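You operate a simulated robot arm through the tools that you are given. There is no shell and no other tool. Be economical: measure what you need, move in short steps, check, and stop when the job is done.

The job below is to be done with a simulated robot arm. You get a single attempt, and the scene is never put back.

TASK
Take the brown water glass from the hall end of the sideboard and leave it on the mushroom cake.

The check looks at the end state, three seconds after you hand in, the way a careful person would. Anything else that was tipped, shoved, dropped, spilled or broken makes it a failure.

THE ROBOT
A 7-joint arm with a two-finger parallel gripper, fixed in place. Base frame: the origin is at the foot of the arm, x ahead of it, y to its left, z up; the work surface is at about z = 0. Lengths are in mm, angles in degrees, forces in N, time in s.
With the tool pointing down near the work surface it reaches from about 220 to 580 mm from the base axis. Its first joint turns from -66.0 to 66.0 degrees. Payload 2.5 kg.
Tool frame: the origin (TCP) lies between the finger pads and is the grasp point; the fingertips stand 23 mm ahead of it; z points along the fingers, y is the line along which they close. Largest opening 94 mm; finger width 38, thickness 10; the body of the gripper, 54 by 96 mm, starts 39 mm behind the TCP.
Orientation is that of the tool frame in the base frame, as a unit quaternion [w, x, y, z]. With the fingers straight down and closing along the base's y, the tool's x points along the base's -x, its y along +y and its z along -z.

THE INTERFACE
- The arm moves only by the tool send_rows. Its argument "steps" is one flat list of numbers, 7 for each row, row after row: the shift along the tool's x, y, z in units of 500 mm (1.0 is 500 mm), then the turn, a rotation vector about the tool's x, y, z in units of 45 degrees (1.0 is 45 degrees), then the closure in counts, from 0 (fully open) to 255 (shut). In form: [x, y, z, ax, ay, az, claw, x, y, z, ax, ay, az, claw, ...]. A call has 1 to 12 rows; each row is the pose to reach, as a shift and turn from the pose commanded when the call began, along the tool's axes at that moment. A call with a number of a shift or a turn outside -1 to 1 is refused whole. Rows are played at 5 a second. More than 50 mm and 8.6 degrees between two rows, or a gripper value outside its range, and nothing of the call is played. A pose out of reach is approached as far as the arm can. The call stops where the force on the tool passes 40 N (or 10 N more than at its start, if that is more) or the arm is blocked; 0.2 s more then pass. The fingers move at their own pace (about 108 mm/s each) and stop on an object; they squeeze with about 32 N. The grip force told is the motor's: it shows also when the fingers shut on nothing. Time passes only in rows, and 0.2 s behind the last, so rows that repeat a pose let the fingers close. It gives the time, the measured TCP pose, the force on the tool (base axes), the opening and the grip force at its end, in the units of the frame above (readings bear some noise).
- Cameras (640 x 400 px; columns grow to the right, rows downward): "scene" is fixed at [121.1, -421.6, 524.8]; the picture's right is [0.75, -0.66, 0.00], its down [-0.49, -0.56, -0.67] and it looks along [0.44, 0.50, -0.75] (base axes); focal length 342 px, centre (320, 200). "wrist" rides on the gripper at [86, 16, -74] in the tool frame; the picture's right is [-0.18, 0.98, 0.00], its down [-0.58, -0.11, -0.81] and it looks along [-0.79, -0.15, 0.59] (tool axes); focal length 243 px, centre (320, 200). There is no depth. A picture from a camera that has moved, and an enlarged one, comes with that camera's place and axes in the base frame and with its lens.
- get_image(camera): a new picture of that camera. It takes no simulated time.
- inspect(camera, box): a new picture of the part [left, top, right, bottom] of that camera's present view, enlarged. It takes no simulated time.
- finish_job(): hands the job in; it is judged then, once.

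Go step by step. Nothing tells you positions but the pictures and the camera data: compare them with the known pose of the tool, close in by small moves and look again before you grip or let go. The budget is 90 turns and 46 pictures, counting those below and the enlarged ones. Unless the task says otherwise, let go and move clear before handing in, and close with one line.

The tools are called after "Emit:" as a command line: name --argument value ..., lists and objects as JSON in quotes. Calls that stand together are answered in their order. send_rows: Moves the arm, as the interface text tells. Its arguments: {"type":"object","properties":{"steps":{"type":"array"}},"required":["steps"]} The other tools are called the same way: get_image (camera) takes a picture; inspect (camera, box) takes an enlarged picture of a part of a camera's view; finish_job () hands the job in.

At the start:

```text
t: 0.0
ee_pos: [334.8, -220.8, 251.3]
tcp_rot: [0.001, 0.0, 1.0, 0.001]
force: [0.6, 0.5, 0.2]
finger_gap: 94.1
gripper_force: 0.0
```

scene: 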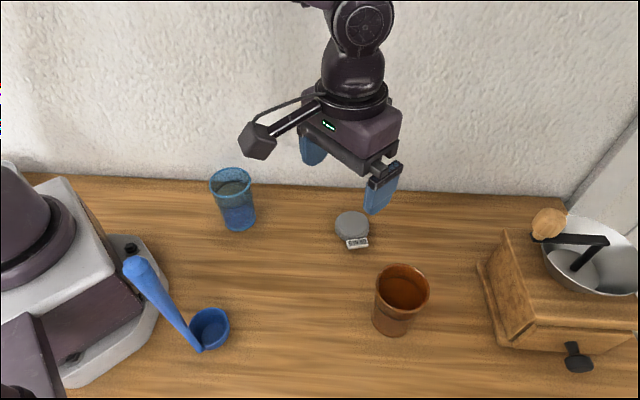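
wrist: 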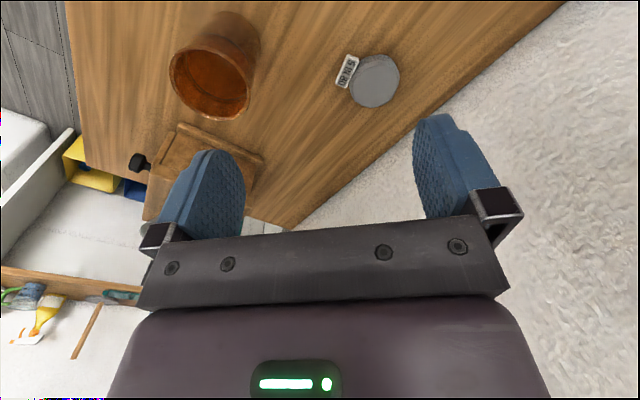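

I see a brown glass, a blue glass, a blue ladle-like item, a coffee mill and a small grey disc with a tag. I'll look closer to identify the mushroom cake and whether the glass holds liquid.

Emit:
inspect --camera "scene" --box '[310, 190, 450, 350]'

Emit:
inspect --camera "wrist" --box '[150, 0, 430, 175]'

Emit:
inspect --camera "scene" --box '[470, 180, 640, 390]'

```text
2.50 times, centred on (380, 270) of scene
camera zoom: at [121.1, -421.6, 524.8], right [0.75, -0.66, 0.0], down [-0.49, -0.56, -0.67], along [0.44, 0.5, -0.75], focal length 854 px, centre (170, 25)
```

zoom: 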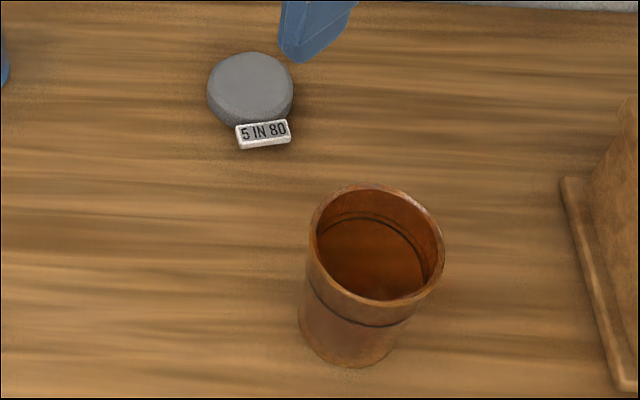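

```text
2.29 times, centred on (290, 88) of wrist
camera zoom: at [247.4, -204.5, 326.4], right [0.18, 0.98, 0.0], down [0.58, -0.11, 0.81], along [0.79, -0.15, -0.59], focal length 555 px, centre (389, 457)
```

zoom: 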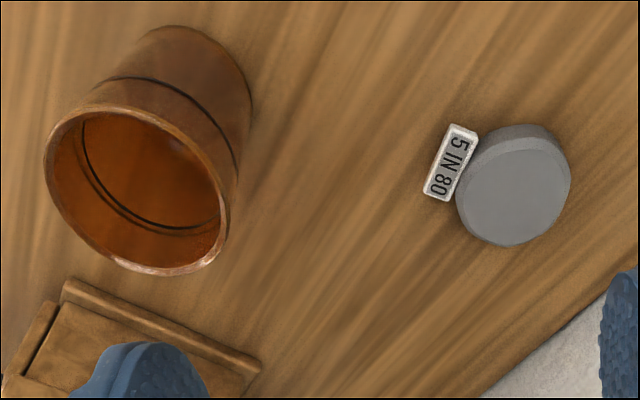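

```text
1.90 times, centred on (555, 285) of scene
camera zoom: at [121.1, -421.6, 524.8], right [0.75, -0.66, 0.0], down [-0.49, -0.56, -0.67], along [0.44, 0.5, -0.75], focal length 651 px, centre (-128, 38)
```

zoom: 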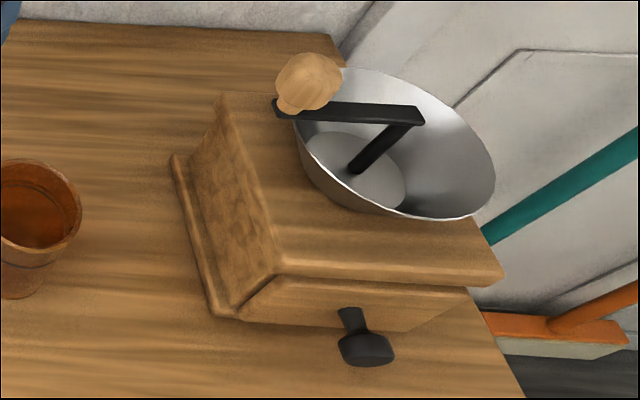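

The grey disc is about 64 mm wide, near (419,-169), and is the only cake-like thing in view. The brown glass is near (348,-331), with its rim at about z 100 and roughly 69 mm across. I'll move above the glass and look again.

Emit:
send_rows --steps '[-0.007, -0.055, 0.02, 0, 0, 0, 0, -0.014, -0.11, 0.04, 0, 0, 0, 0, -0.02, -0.165, 0.07, 0, 0, 0, 0, -0.026, -0.22, 0.09, 0, 0, 0, 0, -0.026, -0.22, 0.09, 0, 0, 0, 0]'

Emit:
get_image --camera "scene"

Emit:
get_image --camera "wrist"

```text
t: 1.2
ee_pos: [346.0, -331.2, 205.9]
tcp_rot: [0.0, 0.0, 1.0, 0.001]
force: [0.1, -0.4, -1.0]
finger_gap: 93.9
gripper_force: 0.0
```

```text
40 pictures are left
```

scene: 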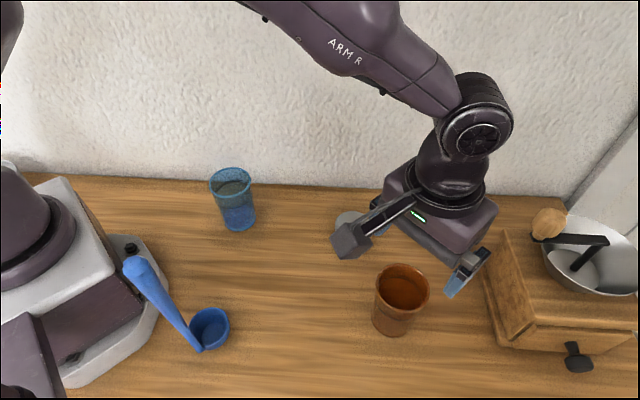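

```text
39 pictures are left
camera wrist: at [259.3, -314.8, 280.9], right [0.18, 0.98, 0.0], down [0.58, -0.11, 0.81], along [0.79, -0.15, -0.59], focal length 243 px, centre (320, 200)
```

wrist: 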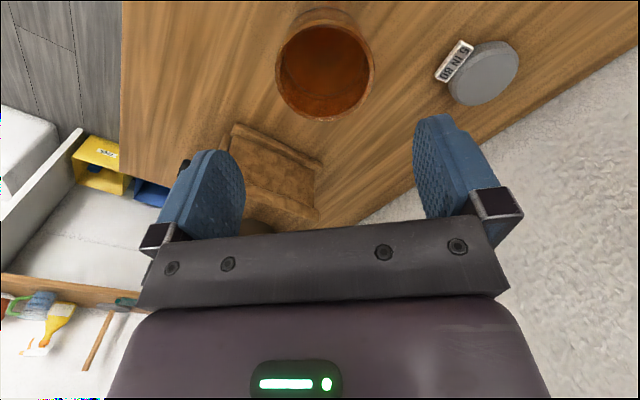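

The rim centre comes out at about (346,-328), under the gripper. I'll look inside the glass for liquid and get a better look at the disc.

Emit:
inspect --camera "wrist" --box '[260, 0, 390, 130]'

Emit:
inspect --camera "wrist" --box '[425, 25, 535, 120]'

Emit:
inspect --camera "scene" --box '[360, 240, 450, 350]'

```text
3.08 times, centred on (325, 65) of wrist
camera zoom: at [259.3, -314.8, 280.9], right [0.18, 0.98, 0.0], down [0.58, -0.11, 0.81], along [0.79, -0.15, -0.59], focal length 746 px, centre (305, 615)
```

zoom: 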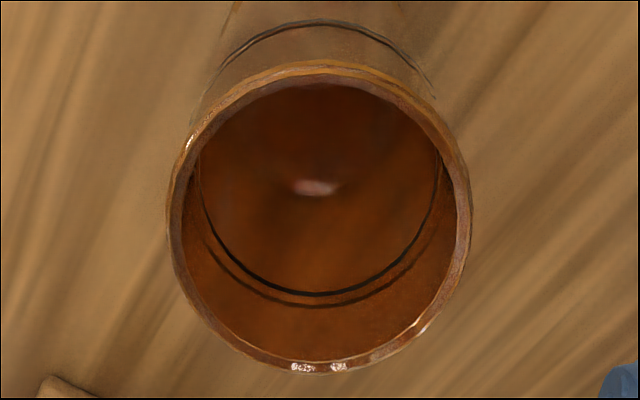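

```text
4.21 times, centred on (480, 72) of wrist
camera zoom: at [259.3, -314.8, 280.9], right [0.18, 0.98, 0.0], down [0.58, -0.11, 0.81], along [0.79, -0.15, -0.59], focal length 1022 px, centre (-354, 737)
```

zoom: 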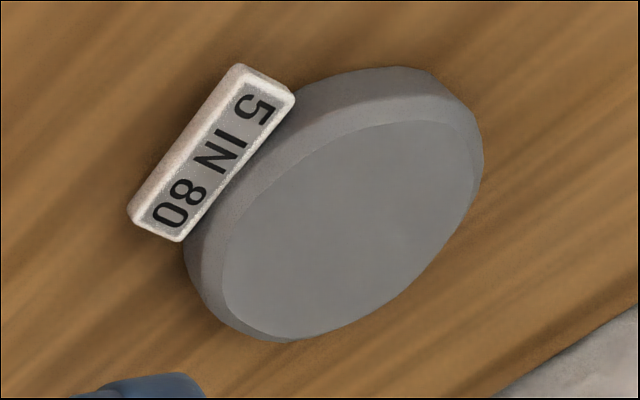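

```text
3.64 times, centred on (405, 295) of scene
camera zoom: at [121.1, -421.6, 524.8], right [0.75, -0.66, 0.0], down [-0.49, -0.56, -0.67], along [0.44, 0.5, -0.75], focal length 1243 px, centre (11, -146)
```

zoom: 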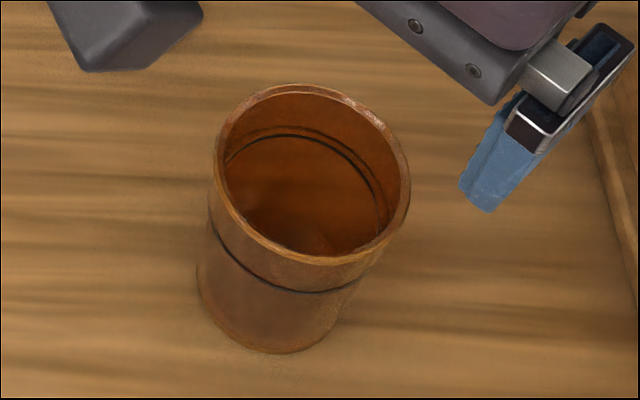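

The inside of the glass suggests liquid up to the groove, so I'll keep it level and move gently. Next I'll lower to just above the rim and check the alignment.

Emit:
send_rows --steps '[0, 0.003, 0.05, 0, 0, 0, 0, 0, 0.006, 0.1, 0, 0, 0, 0, 0, 0.006, 0.14, 0, 0, 0, 0, 0, 0.006, 0.14, 0, 0, 0, 0]'

Emit:
get_image --camera "wrist"

Emit:
inspect --camera "scene" --box '[340, 220, 480, 350]'

```text
t: 2.2
ee_pos: [347.6, -327.5, 137.0]
tcp_rot: [0.0, 0.001, 1.0, 0.0]
force: [0.0, -0.8, 0.0]
finger_gap: 94.1
gripper_force: 0.0
```

```text
35 pictures are left
camera wrist: at [259.6, -310.2, 211.7], right [0.18, 0.98, 0.0], down [0.58, -0.11, 0.81], along [0.79, -0.15, -0.59], focal length 243 px, centre (320, 200)
```

wrist: 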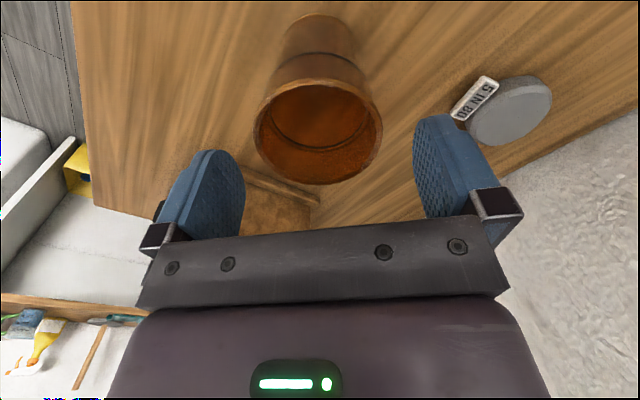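

```text
3.08 times, centred on (410, 285) of scene
camera zoom: at [121.1, -421.6, 524.8], right [0.75, -0.66, 0.0], down [-0.49, -0.56, -0.67], along [0.44, 0.5, -0.75], focal length 1052 px, centre (43, -62)
```

zoom: 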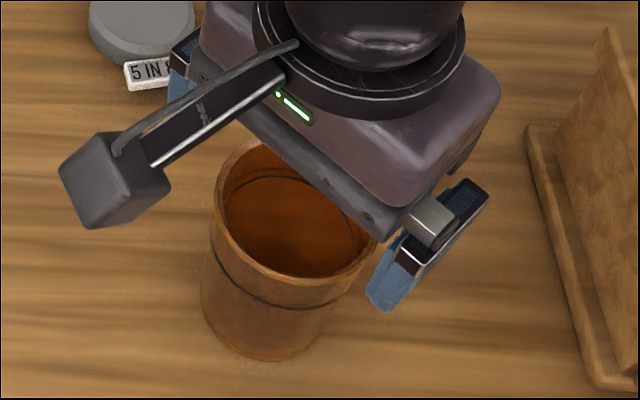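

The glass is centred within a couple of mm, with about 11 mm of clearance on each side. I'll descend to TCP z of about 74, still open.

Emit:
send_rows --steps '[0, 0, 0.03, 0, 0, 0, 0, 0, 0, 0.06, 0, 0, 0, 0, 0, 0, 0.09, 0, 0, 0, 0, 0, 0, 0.125, 0, 0, 0, 0, 0, 0, 0.125, 0, 0, 0, 0]'

Emit:
get_image --camera "wrist"

Emit:
inspect --camera "scene" --box '[340, 220, 480, 350]'

```text
t: 3.4
ee_pos: [347.4, -327.4, 74.4]
tcp_rot: [0.0, 0.0, 1.0, 0.0]
force: [-0.4, 0.1, -0.3]
finger_gap: 93.8
gripper_force: 0.1
```

```text
33 pictures are left
camera wrist: at [260.4, -310.9, 148.9], right [0.18, 0.98, 0.0], down [0.58, -0.11, 0.81], along [0.79, -0.15, -0.59], focal length 243 px, centre (320, 200)
```

wrist: 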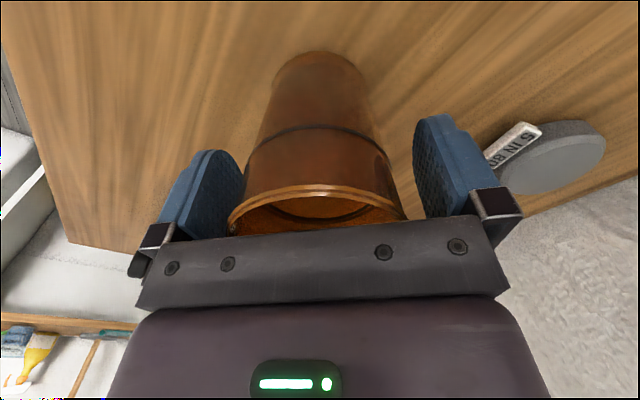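

```text
3.08 times, centred on (410, 285) of scene
camera zoom: at [121.1, -421.6, 524.8], right [0.75, -0.66, 0.0], down [-0.49, -0.56, -0.67], along [0.44, 0.5, -0.75], focal length 1052 px, centre (43, -62)
```

zoom: 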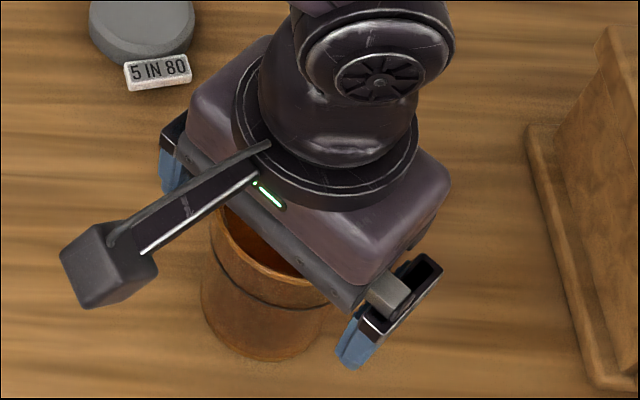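

The fingers straddle the glass evenly and clear the rim. I'll close gradually.

Emit:
send_rows --steps '[0, 0, 0, 0, 0, 0, 35, 0, 0, 0, 0, 0, 0, 45, 0, 0, 0, 0, 0, 0, 55, 0, 0, 0, 0, 0, 0, 65, 0, 0, 0, 0, 0, 0, 75, 0, 0, 0, 0, 0, 0, 90, 0, 0, 0, 0, 0, 0, 110, 0, 0, 0, 0, 0, 0, 110]'

Emit:
get_image --camera "wrist"

```text
t: 5.2
ee_pos: [349.0, -327.4, 73.6]
tcp_rot: [0.0, 0.0, 1.0, 0.001]
force: [0.3, -0.7, -0.5]
finger_gap: 70.6
gripper_force: 32.5
```

```text
31 pictures are left
camera wrist: at [260.3, -310.9, 149.0], right [0.18, 0.98, 0.0], down [0.58, -0.11, 0.81], along [0.79, -0.15, -0.59], focal length 243 px, centre (320, 200)
```

wrist: 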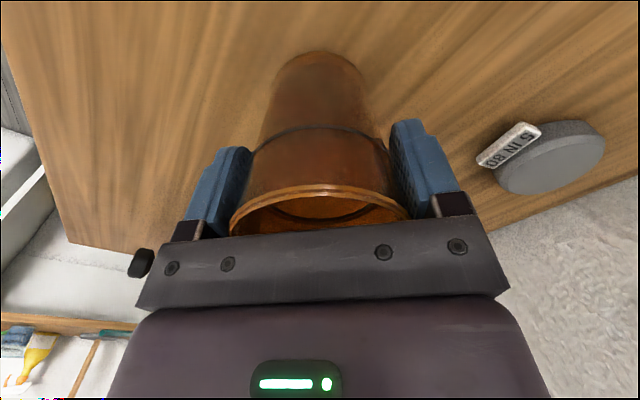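

The grip is firm at 70.6 mm. I'll lift it straight up, slowly and smoothly.

Emit:
send_rows --steps '[0, 0, -0.002, 0, 0, 0, 110, 0, 0, -0.008, 0, 0, 0, 110, 0, 0, -0.02, 0, 0, 0, 110, 0, 0, -0.036, 0, 0, 0, 110, 0, 0, -0.054, 0, 0, 0, 110, 0, 0, -0.072, 0, 0, 0, 110, 0, 0, -0.09, 0, 0, 0, 110, 0, 0, -0.106, 0, 0, 0, 110, 0, 0, -0.116, 0, 0, 0, 110, 0, 0, -0.12, 0, 0, 0, 110, 0, 0, -0.12, 0, 0, 0, 110]'

Emit:
get_image --camera "scene"

Emit:
get_image --camera "wrist"

```text
t: 7.6
ee_pos: [348.4, -328.0, 134.4]
tcp_rot: [0.0, -0.001, 1.0, 0.0]
force: [1.0, -0.2, -0.9]
finger_gap: 70.5
gripper_force: 32.5
```

```text
30 pictures are left
```

scene: 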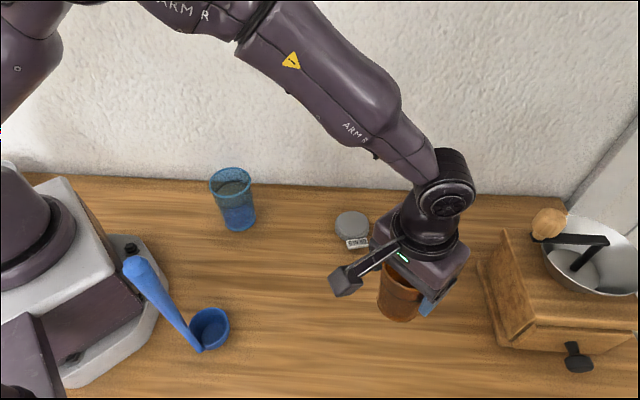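

```text
29 pictures are left
camera wrist: at [260.5, -312.5, 208.4], right [0.18, 0.98, 0.0], down [0.58, -0.11, 0.81], along [0.79, -0.15, -0.59], focal length 243 px, centre (320, 200)
```

wrist: 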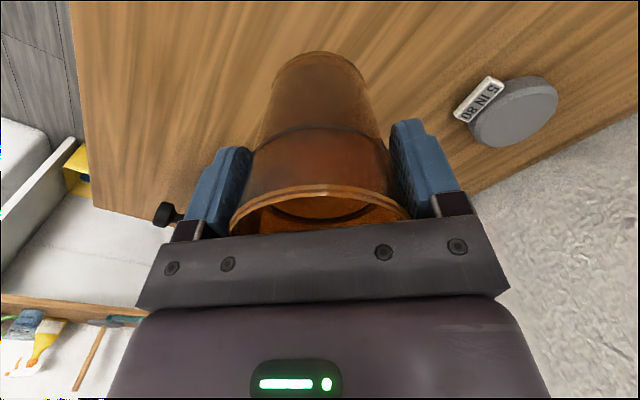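

The glass is lifted and level. I'll carry it smoothly toward the disc and stop short so I can measure against it.

Emit:
send_rows --steps '[-0.002, 0.005, 0, 0, 0, 0, 110, -0.008, 0.02, 0, 0, 0, 0, 110, -0.019, 0.046, 0, 0, 0, 0, 110, -0.033, 0.08, 0, 0, 0, 0, 110, -0.048, 0.117, 0, 0, 0, 0, 110, -0.064, 0.155, 0, 0, 0, 0, 110, -0.08, 0.193, 0, 0, 0, 0, 110, -0.094, 0.228, 0, 0, 0, 0, 110, -0.105, 0.254, 0, 0, 0, 0, 110, -0.112, 0.27, 0, 0, 0, 0, 110, -0.114, 0.276, 0, 0, 0, 0, 110, -0.114, 0.276, 0, 0, 0, 0, 110]'

Emit:
get_image --camera "scene"

Emit:
get_image --camera "wrist"

```text
t: 10.2
ee_pos: [404.7, -189.5, 134.1]
tcp_rot: [0.001, 0.0, 1.0, 0.0]
force: [-0.4, 1.2, -2.4]
finger_gap: 70.5
gripper_force: 32.4
```

```text
28 pictures are left
```

scene: 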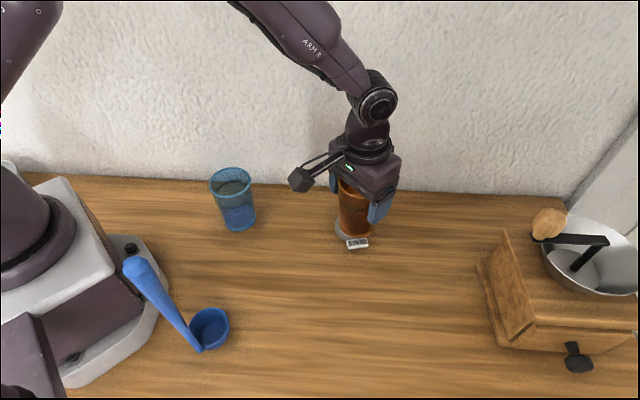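

```text
27 pictures are left
camera wrist: at [316.9, -173.1, 208.4], right [0.18, 0.98, 0.0], down [0.58, -0.11, 0.81], along [0.79, -0.15, -0.59], focal length 243 px, centre (320, 200)
```

wrist: 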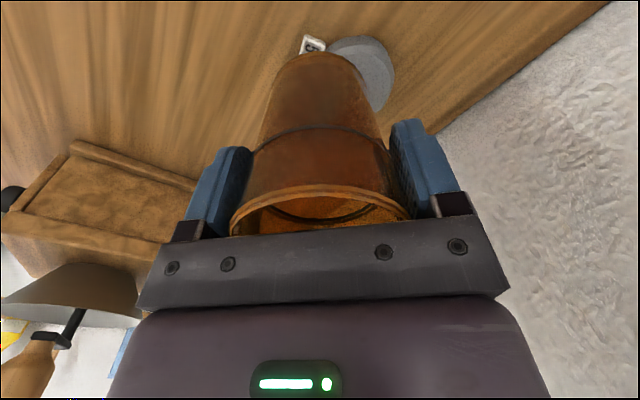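

Emit:
inspect --camera "scene" --box '[310, 180, 410, 260]'

Emit:
inspect --camera "wrist" --box '[240, 10, 420, 140]'

```text
5.00 times, centred on (360, 220) of scene
camera zoom: at [121.2, -421.6, 524.7], right [0.75, -0.66, 0.0], down [-0.49, -0.56, -0.67], along [0.44, 0.5, -0.75], focal length 1709 px, centre (120, 100)
```

zoom: 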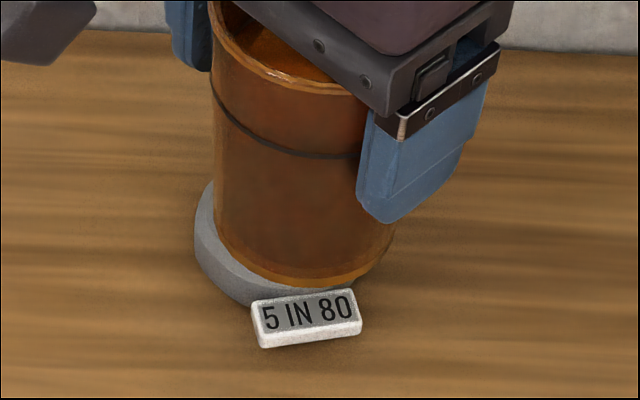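

```text
3.08 times, centred on (330, 75) of wrist
camera zoom: at [316.9, -173.1, 208.4], right [0.18, 0.98, 0.0], down [0.58, -0.11, 0.81], along [0.79, -0.15, -0.59], focal length 746 px, centre (289, 585)
```

zoom: 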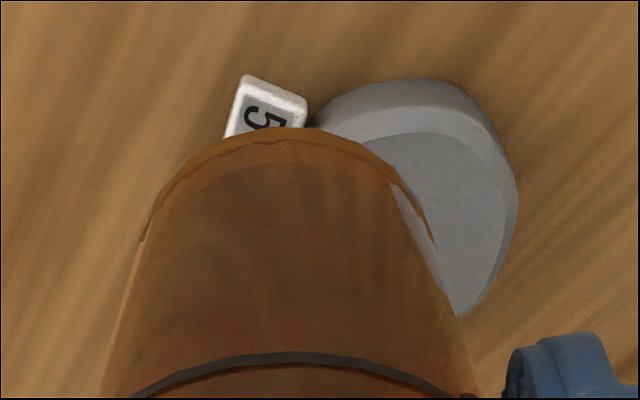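

The label sits low against the disc, so only the disc's top will take the glass. The disc centre is near (426,-160) with its top at z of about 15. I'll move over it with the glass bottom about 15 mm above.

Emit:
send_rows --steps '[-0.004, 0.006, 0.004, 0, 0, 0, 110, -0.012, 0.017, 0.012, 0, 0, 0, 110, -0.021, 0.03, 0.022, 0, 0, 0, 110, -0.03, 0.043, 0.034, 0, 0, 0, 110, -0.038, 0.054, 0.046, 0, 0, 0, 110, -0.042, 0.06, 0.056, 0, 0, 0, 110, -0.042, 0.06, 0.06, 0, 0, 0, 110, -0.042, 0.06, 0.06, 0, 0, 0, 110]'

Emit:
inspect --camera "scene" --box '[310, 180, 410, 260]'

Emit:
inspect --camera "wrist" --box '[240, 10, 420, 140]'

```text
t: 12.0
ee_pos: [426.4, -158.6, 103.8]
tcp_rot: [0.0, 0.0, 1.0, -0.001]
force: [-0.3, -0.4, -2.0]
finger_gap: 70.7
gripper_force: 31.8
```

```text
5.00 times, centred on (360, 220) of scene
camera zoom: at [121.1, -421.6, 524.7], right [0.75, -0.66, 0.0], down [-0.49, -0.56, -0.67], along [0.44, 0.5, -0.75], focal length 1709 px, centre (120, 100)
```

zoom: 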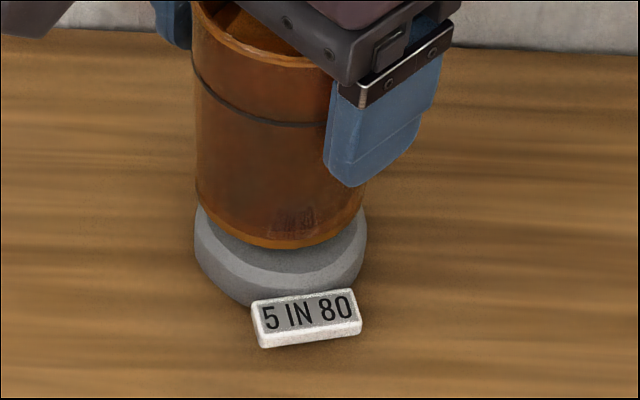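

```text
3.08 times, centred on (330, 75) of wrist
camera zoom: at [338.5, -141.9, 179.2], right [0.18, 0.98, 0.0], down [0.58, -0.11, 0.81], along [0.79, -0.15, -0.59], focal length 746 px, centre (289, 585)
```

zoom: 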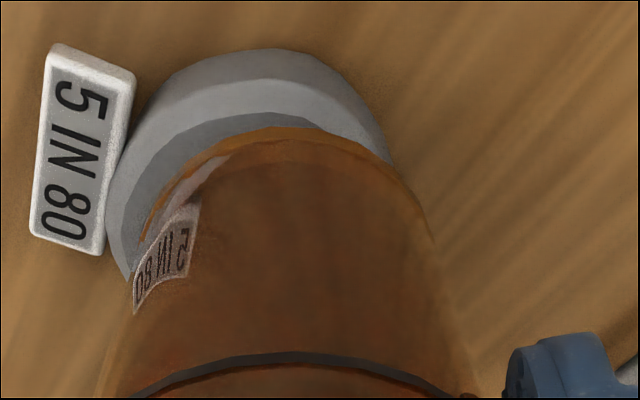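

The disc is taller than I thought, with its top at about z 19. Against the disc, the glass is about 9 mm too far toward the wall. I'll shift to about (421,-166) and look again.

Emit:
send_rows --steps '[0.003, -0.004, 0, 0, 0, 0, 110, 0.007, -0.01, 0, 0, 0, 0, 110, 0.011, -0.015, 0, 0, 0, 0, 110, 0.011, -0.015, 0, 0, 0, 0, 110]'

Emit:
inspect --camera "scene" --box '[330, 200, 390, 255]'

Emit:
inspect --camera "wrist" --box '[240, 10, 420, 140]'

```text
t: 13.0
ee_pos: [420.6, -167.3, 102.6]
tcp_rot: [0.0, 0.0, 1.0, 0.0]
force: [-0.1, -0.1, -2.9]
finger_gap: 70.3
gripper_force: 31.8
```

```text
7.27 times, centred on (360, 228) of scene
camera zoom: at [121.1, -421.6, 524.7], right [0.75, -0.66, 0.0], down [-0.49, -0.56, -0.67], along [0.44, 0.5, -0.75], focal length 2485 px, centre (29, 0)
```

zoom: 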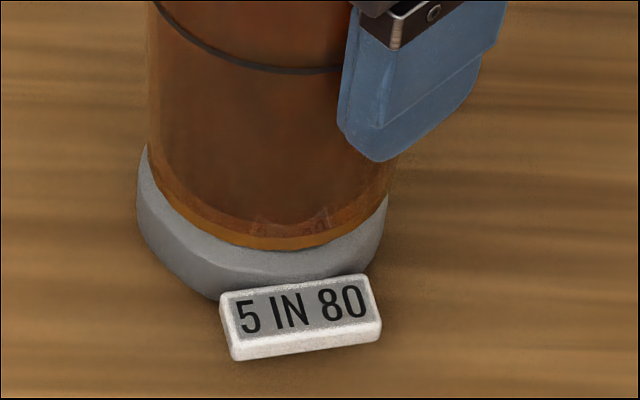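

```text
3.08 times, centred on (330, 75) of wrist
camera zoom: at [333.6, -150.6, 178.8], right [0.18, 0.98, 0.0], down [0.58, -0.11, 0.81], along [0.79, -0.15, -0.59], focal length 746 px, centre (289, 585)
```

zoom: 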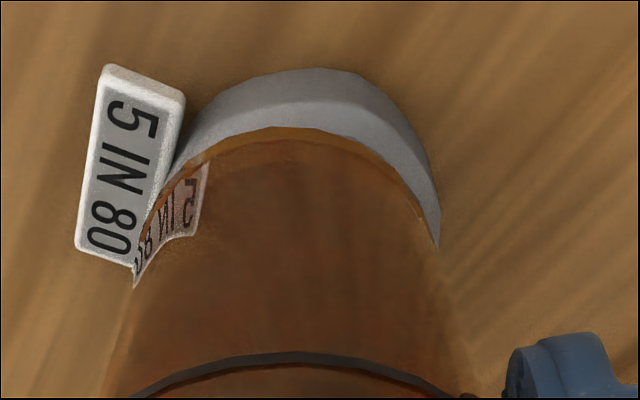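

It's now within about 2 mm of centred, and the glass base is just smaller than the disc. I'll trim the position and lower it to just above the top.

Emit:
send_rows --steps '[-0.001, 0.003, 0.003, 0, 0, 0, 110, -0.0015, 0.003, 0.007, 0, 0, 0, 110, -0.0015, 0.003, 0.011, 0, 0, 0, 110, -0.0015, 0.003, 0.014, 0, 0, 0, 110, -0.0015, 0.003, 0.014, 0, 0, 0, 110]'

Emit:
inspect --camera "scene" --box '[330, 200, 390, 255]'

Emit:
inspect --camera "wrist" --box '[240, 10, 420, 140]'

```text
t: 14.2
ee_pos: [423.7, -167.1, 97.0]
tcp_rot: [0.001, 0.0, 1.0, -0.001]
force: [-5.2, 0.5, 15.0]
finger_gap: 70.4
gripper_force: 32.3
```

```text
7.27 times, centred on (360, 228) of scene
camera zoom: at [121.1, -421.6, 524.8], right [0.75, -0.66, 0.0], down [-0.49, -0.56, -0.67], along [0.44, 0.5, -0.75], focal length 2485 px, centre (29, 0)
```

zoom: 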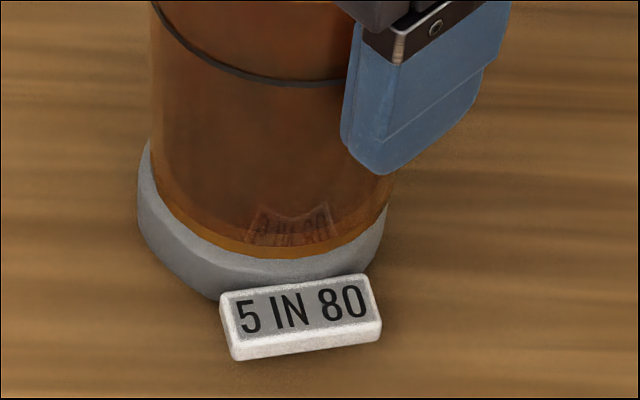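

```text
3.08 times, centred on (330, 75) of wrist
camera zoom: at [335.6, -150.2, 172.1], right [0.18, 0.98, 0.0], down [0.58, -0.11, 0.81], along [0.79, -0.15, -0.59], focal length 746 px, centre (289, 585)
```

zoom: 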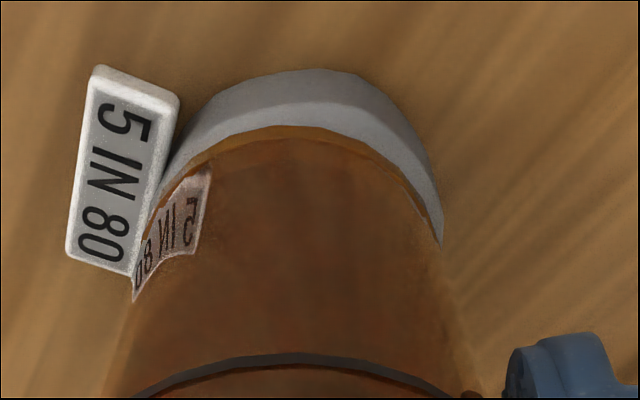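

Contact came at TCP z 97, so the disc is about 23 mm high, and the glass sits about 3 mm toward the camera side. I'll lift a few mm and re-centre before setting it down.

Emit:
send_rows --steps '[0, 0, -0.004, 0, 0, 0, 110, 0, 0, -0.01, 0, 0, 0, 110, 0, 0, -0.01, 0, 0, 0, 110, 0, 0, -0.01, 0, 0, 0, 110]'

Emit:
inspect --camera "scene" --box '[330, 200, 390, 255]'

Emit:
inspect --camera "wrist" --box '[240, 10, 420, 140]'

```text
t: 15.2
ee_pos: [420.8, -166.6, 100.8]
tcp_rot: [-0.001, 0.0, 1.0, -0.001]
force: [0.0, 0.3, -1.4]
finger_gap: 70.8
gripper_force: 31.7
```

```text
7.27 times, centred on (360, 228) of scene
camera zoom: at [121.1, -421.6, 524.7], right [0.75, -0.66, 0.0], down [-0.49, -0.56, -0.67], along [0.44, 0.5, -0.75], focal length 2485 px, centre (29, 0)
```

zoom: 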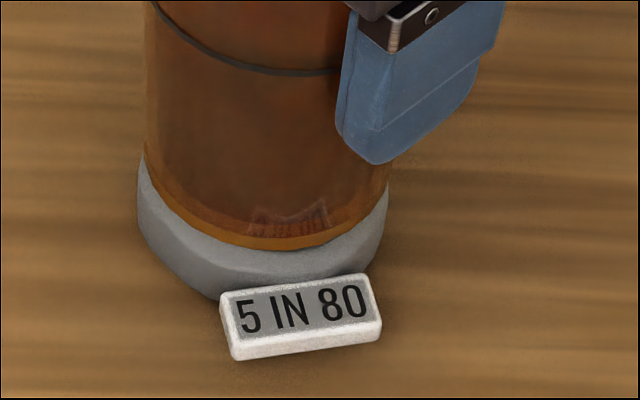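

```text
3.08 times, centred on (330, 75) of wrist
camera zoom: at [334.4, -149.7, 176.4], right [0.18, 0.98, 0.0], down [0.58, -0.11, 0.81], along [0.79, -0.15, -0.59], focal length 746 px, centre (289, 585)
```

zoom: 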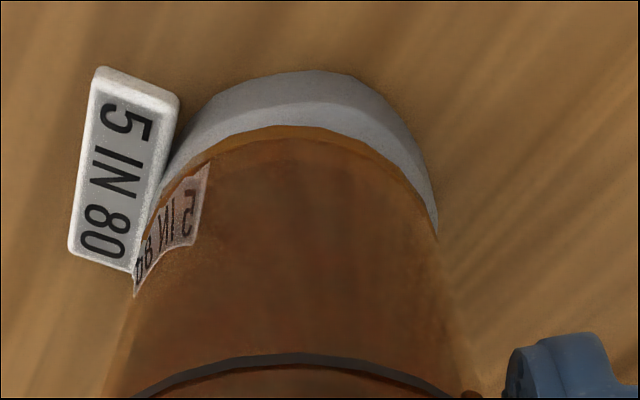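

Away from contact I still read about 3.5 mm of offset toward the wall side. I'll shift by (2.7, 2.3) mm and then set the glass down gently.

Emit:
send_rows --steps '[-0.003, 0.0025, 0, 0, 0, 0, 110, -0.0054, 0.0046, 0, 0, 0, 0, 110, -0.0054, 0.0046, 0.002, 0, 0, 0, 110, -0.0054, 0.0046, 0.004, 0, 0, 0, 110, -0.0054, 0.0046, 0.006, 0, 0, 0, 110, -0.0054, 0.0046, 0.0075, 0, 0, 0, 110, -0.0054, 0.0046, 0.0075, 0, 0, 0, 110]'

Emit:
inspect --camera "scene" --box '[330, 200, 390, 255]'

Emit:
inspect --camera "wrist" --box '[240, 10, 420, 140]'

```text
t: 16.8
ee_pos: [424.8, -164.1, 97.9]
tcp_rot: [-0.001, 0.0, 1.0, 0.0]
force: [-0.7, 0.3, -2.0]
finger_gap: 70.4
gripper_force: 32.1
```

```text
7.27 times, centred on (360, 228) of scene
camera zoom: at [121.1, -421.6, 524.7], right [0.75, -0.66, 0.0], down [-0.49, -0.56, -0.67], along [0.44, 0.5, -0.75], focal length 2485 px, centre (29, 0)
```

zoom: 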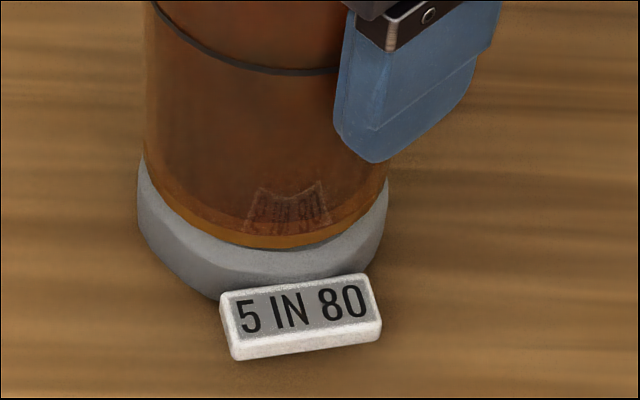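

```text
3.08 times, centred on (330, 75) of wrist
camera zoom: at [336.5, -147.4, 173.0], right [0.18, 0.98, 0.0], down [0.58, -0.11, 0.81], along [0.79, -0.15, -0.59], focal length 746 px, centre (289, 585)
```

zoom: 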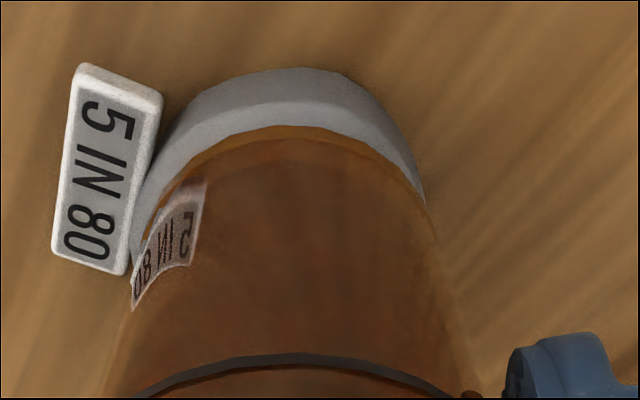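

There's no contact yet at z 97.9, and the wrist view shows about 1.5 mm too far to +y. I'll make a tiny correction and lower another mm or so.

Emit:
send_rows --steps '[0.001, -0.002, 0, 0, 0, 0, 110, 0.001, -0.002, 0.001, 0, 0, 0, 110, 0.001, -0.002, 0.002, 0, 0, 0, 110, 0.001, -0.002, 0.002, 0, 0, 0, 110]'

```text
t: 17.8
ee_pos: [422.6, -165.1, 97.5]
tcp_rot: [0.0, 0.001, 1.0, 0.0]
force: [1.9, -1.0, 0.8]
finger_gap: 70.5
gripper_force: 32.1
```

The force is starting to rise, so contact is just beginning. I'll lower a little more.

Emit:
send_rows --steps '[0, 0, 0.001, 0, 0, 0, 110, 0, 0, 0.0015, 0, 0, 0, 110, 0, 0, 0.0015, 0, 0, 0, 110]'

Emit:
inspect --camera "scene" --box '[330, 200, 390, 255]'

Emit:
inspect --camera "wrist" --box '[240, 10, 420, 140]'

```text
t: 18.6
ee_pos: [422.9, -166.8, 97.3]
tcp_rot: [0.001, 0.0, 1.0, -0.001]
force: [-4.3, -0.8, 16.4]
finger_gap: 70.5
gripper_force: 31.5
```

```text
7.27 times, centred on (360, 228) of scene
camera zoom: at [121.1, -421.6, 524.8], right [0.75, -0.66, 0.0], down [-0.49, -0.56, -0.67], along [0.44, 0.5, -0.75], focal length 2485 px, centre (29, 0)
```

zoom: 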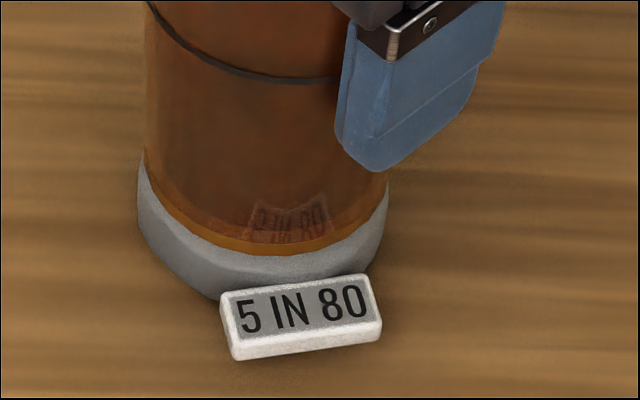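

```text
3.08 times, centred on (330, 75) of wrist
camera zoom: at [335.4, -148.9, 171.8], right [0.18, 0.98, 0.0], down [0.58, -0.11, 0.81], along [0.79, -0.15, -0.59], focal length 746 px, centre (289, 585)
```

zoom: 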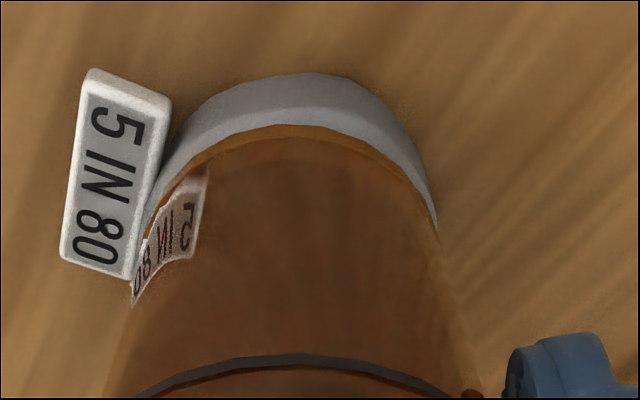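

The glass is seated and centred, with contact at 16 N. I'll relieve the press slightly and open the fingers gradually.

Emit:
send_rows --steps '[0, 0, -0.0012, 0, 0, 0, 110, 0, 0, -0.0012, 0, 0, 0, 110, 0, 0, -0.0012, 0, 0, 0, 64, 0, 0, -0.0012, 0, 0, 0, 60, 0, 0, -0.0012, 0, 0, 0, 54, 0, 0, -0.0012, 0, 0, 0, 46, 0, 0, -0.0012, 0, 0, 0, 34, 0, 0, -0.0012, 0, 0, 0, 20, 0, 0, -0.0012, 0, 0, 0, 0, 0, 0, -0.0012, 0, 0, 0, 0]'

Emit:
get_image --camera "wrist"

Emit:
inspect --camera "scene" --box '[310, 150, 430, 260]'

```text
t: 20.8
ee_pos: [422.6, -163.8, 96.8]
tcp_rot: [0.0, 0.0, 1.0, -0.001]
force: [0.4, -0.5, 0.0]
finger_gap: 93.8
gripper_force: 0.0
```

```text
12 pictures are left
camera wrist: at [335.5, -148.2, 171.9], right [0.18, 0.98, 0.0], down [0.58, -0.11, 0.81], along [0.79, -0.15, -0.59], focal length 243 px, centre (320, 200)
```

wrist: 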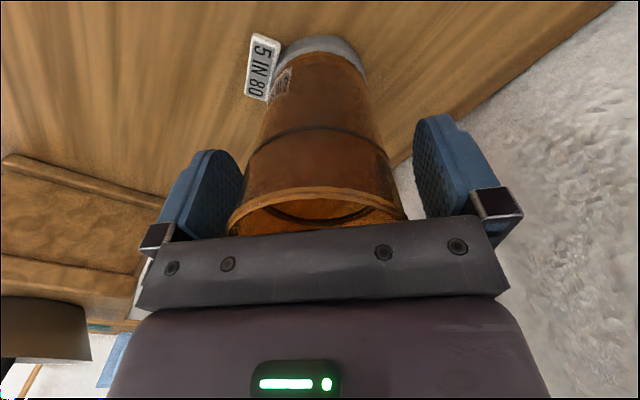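

```text
3.64 times, centred on (370, 205) of scene
camera zoom: at [121.1, -421.6, 524.8], right [0.75, -0.66, 0.0], down [-0.49, -0.56, -0.67], along [0.44, 0.5, -0.75], focal length 1243 px, centre (138, 182)
```

zoom: 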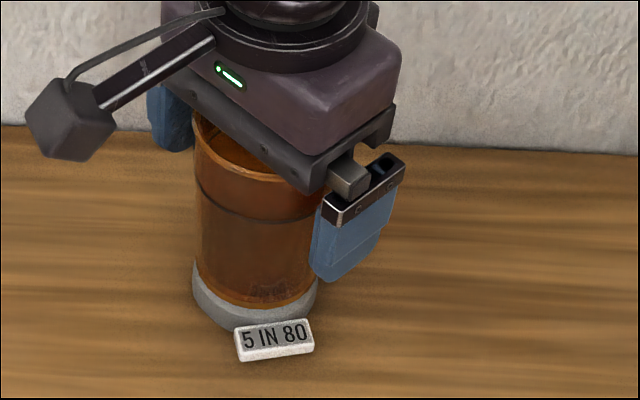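

The fingers are free and the glass stands upright on the disc. I'll raise the gripper straight up until it is well clear.

Emit:
send_rows --steps '[0, 0, -0.01, 0, 0, 0, 0, 0, 0, -0.04, 0, 0, 0, 0, 0, 0, -0.08, 0, 0, 0, 0, 0, 0, -0.13, 0, 0, 0, 0, 0, 0, -0.18, 0, 0, 0, 0, 0, 0, -0.23, 0, 0, 0, 0, 0, 0, -0.26, 0, 0, 0, 0, 0.04, -0.04, -0.26, 0, 0, 0, 0, 0.08, -0.08, -0.26, 0, 0, 0, 0, 0.08, -0.08, -0.26, 0, 0, 0, 0]'

Emit:
get_image --camera "scene"

Emit:
get_image --camera "wrist"

```text
t: 23.0
ee_pos: [385.0, -204.6, 226.4]
tcp_rot: [0.0, -0.001, 1.0, 0.0]
force: [0.5, -0.6, 0.5]
finger_gap: 94.3
gripper_force: 0.2
```

```text
10 pictures are left
```

scene: 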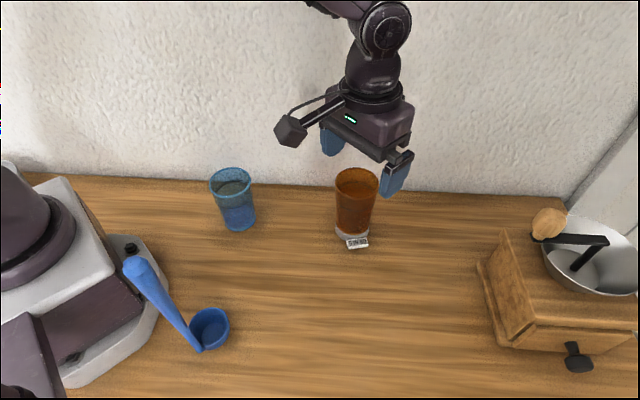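

```text
9 pictures are left
camera wrist: at [296.9, -186.4, 302.1], right [0.18, 0.98, 0.0], down [0.58, -0.11, 0.81], along [0.79, -0.15, -0.59], focal length 243 px, centre (320, 200)
```

wrist: 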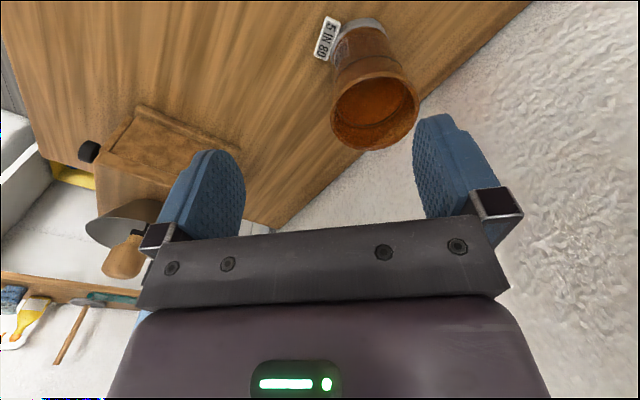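

The glass stands upright on the disc, the gripper is clear, and nothing else has moved. I'm handing in now.

Emit:
finish_job

```text
The job is handed in.
```

The brown glass is standing upright on the grey disc marked "5 IN 80", which I took to be the mushroom cake because nothing else in view fit; nothing else looked moved or spilled in the last pictures.
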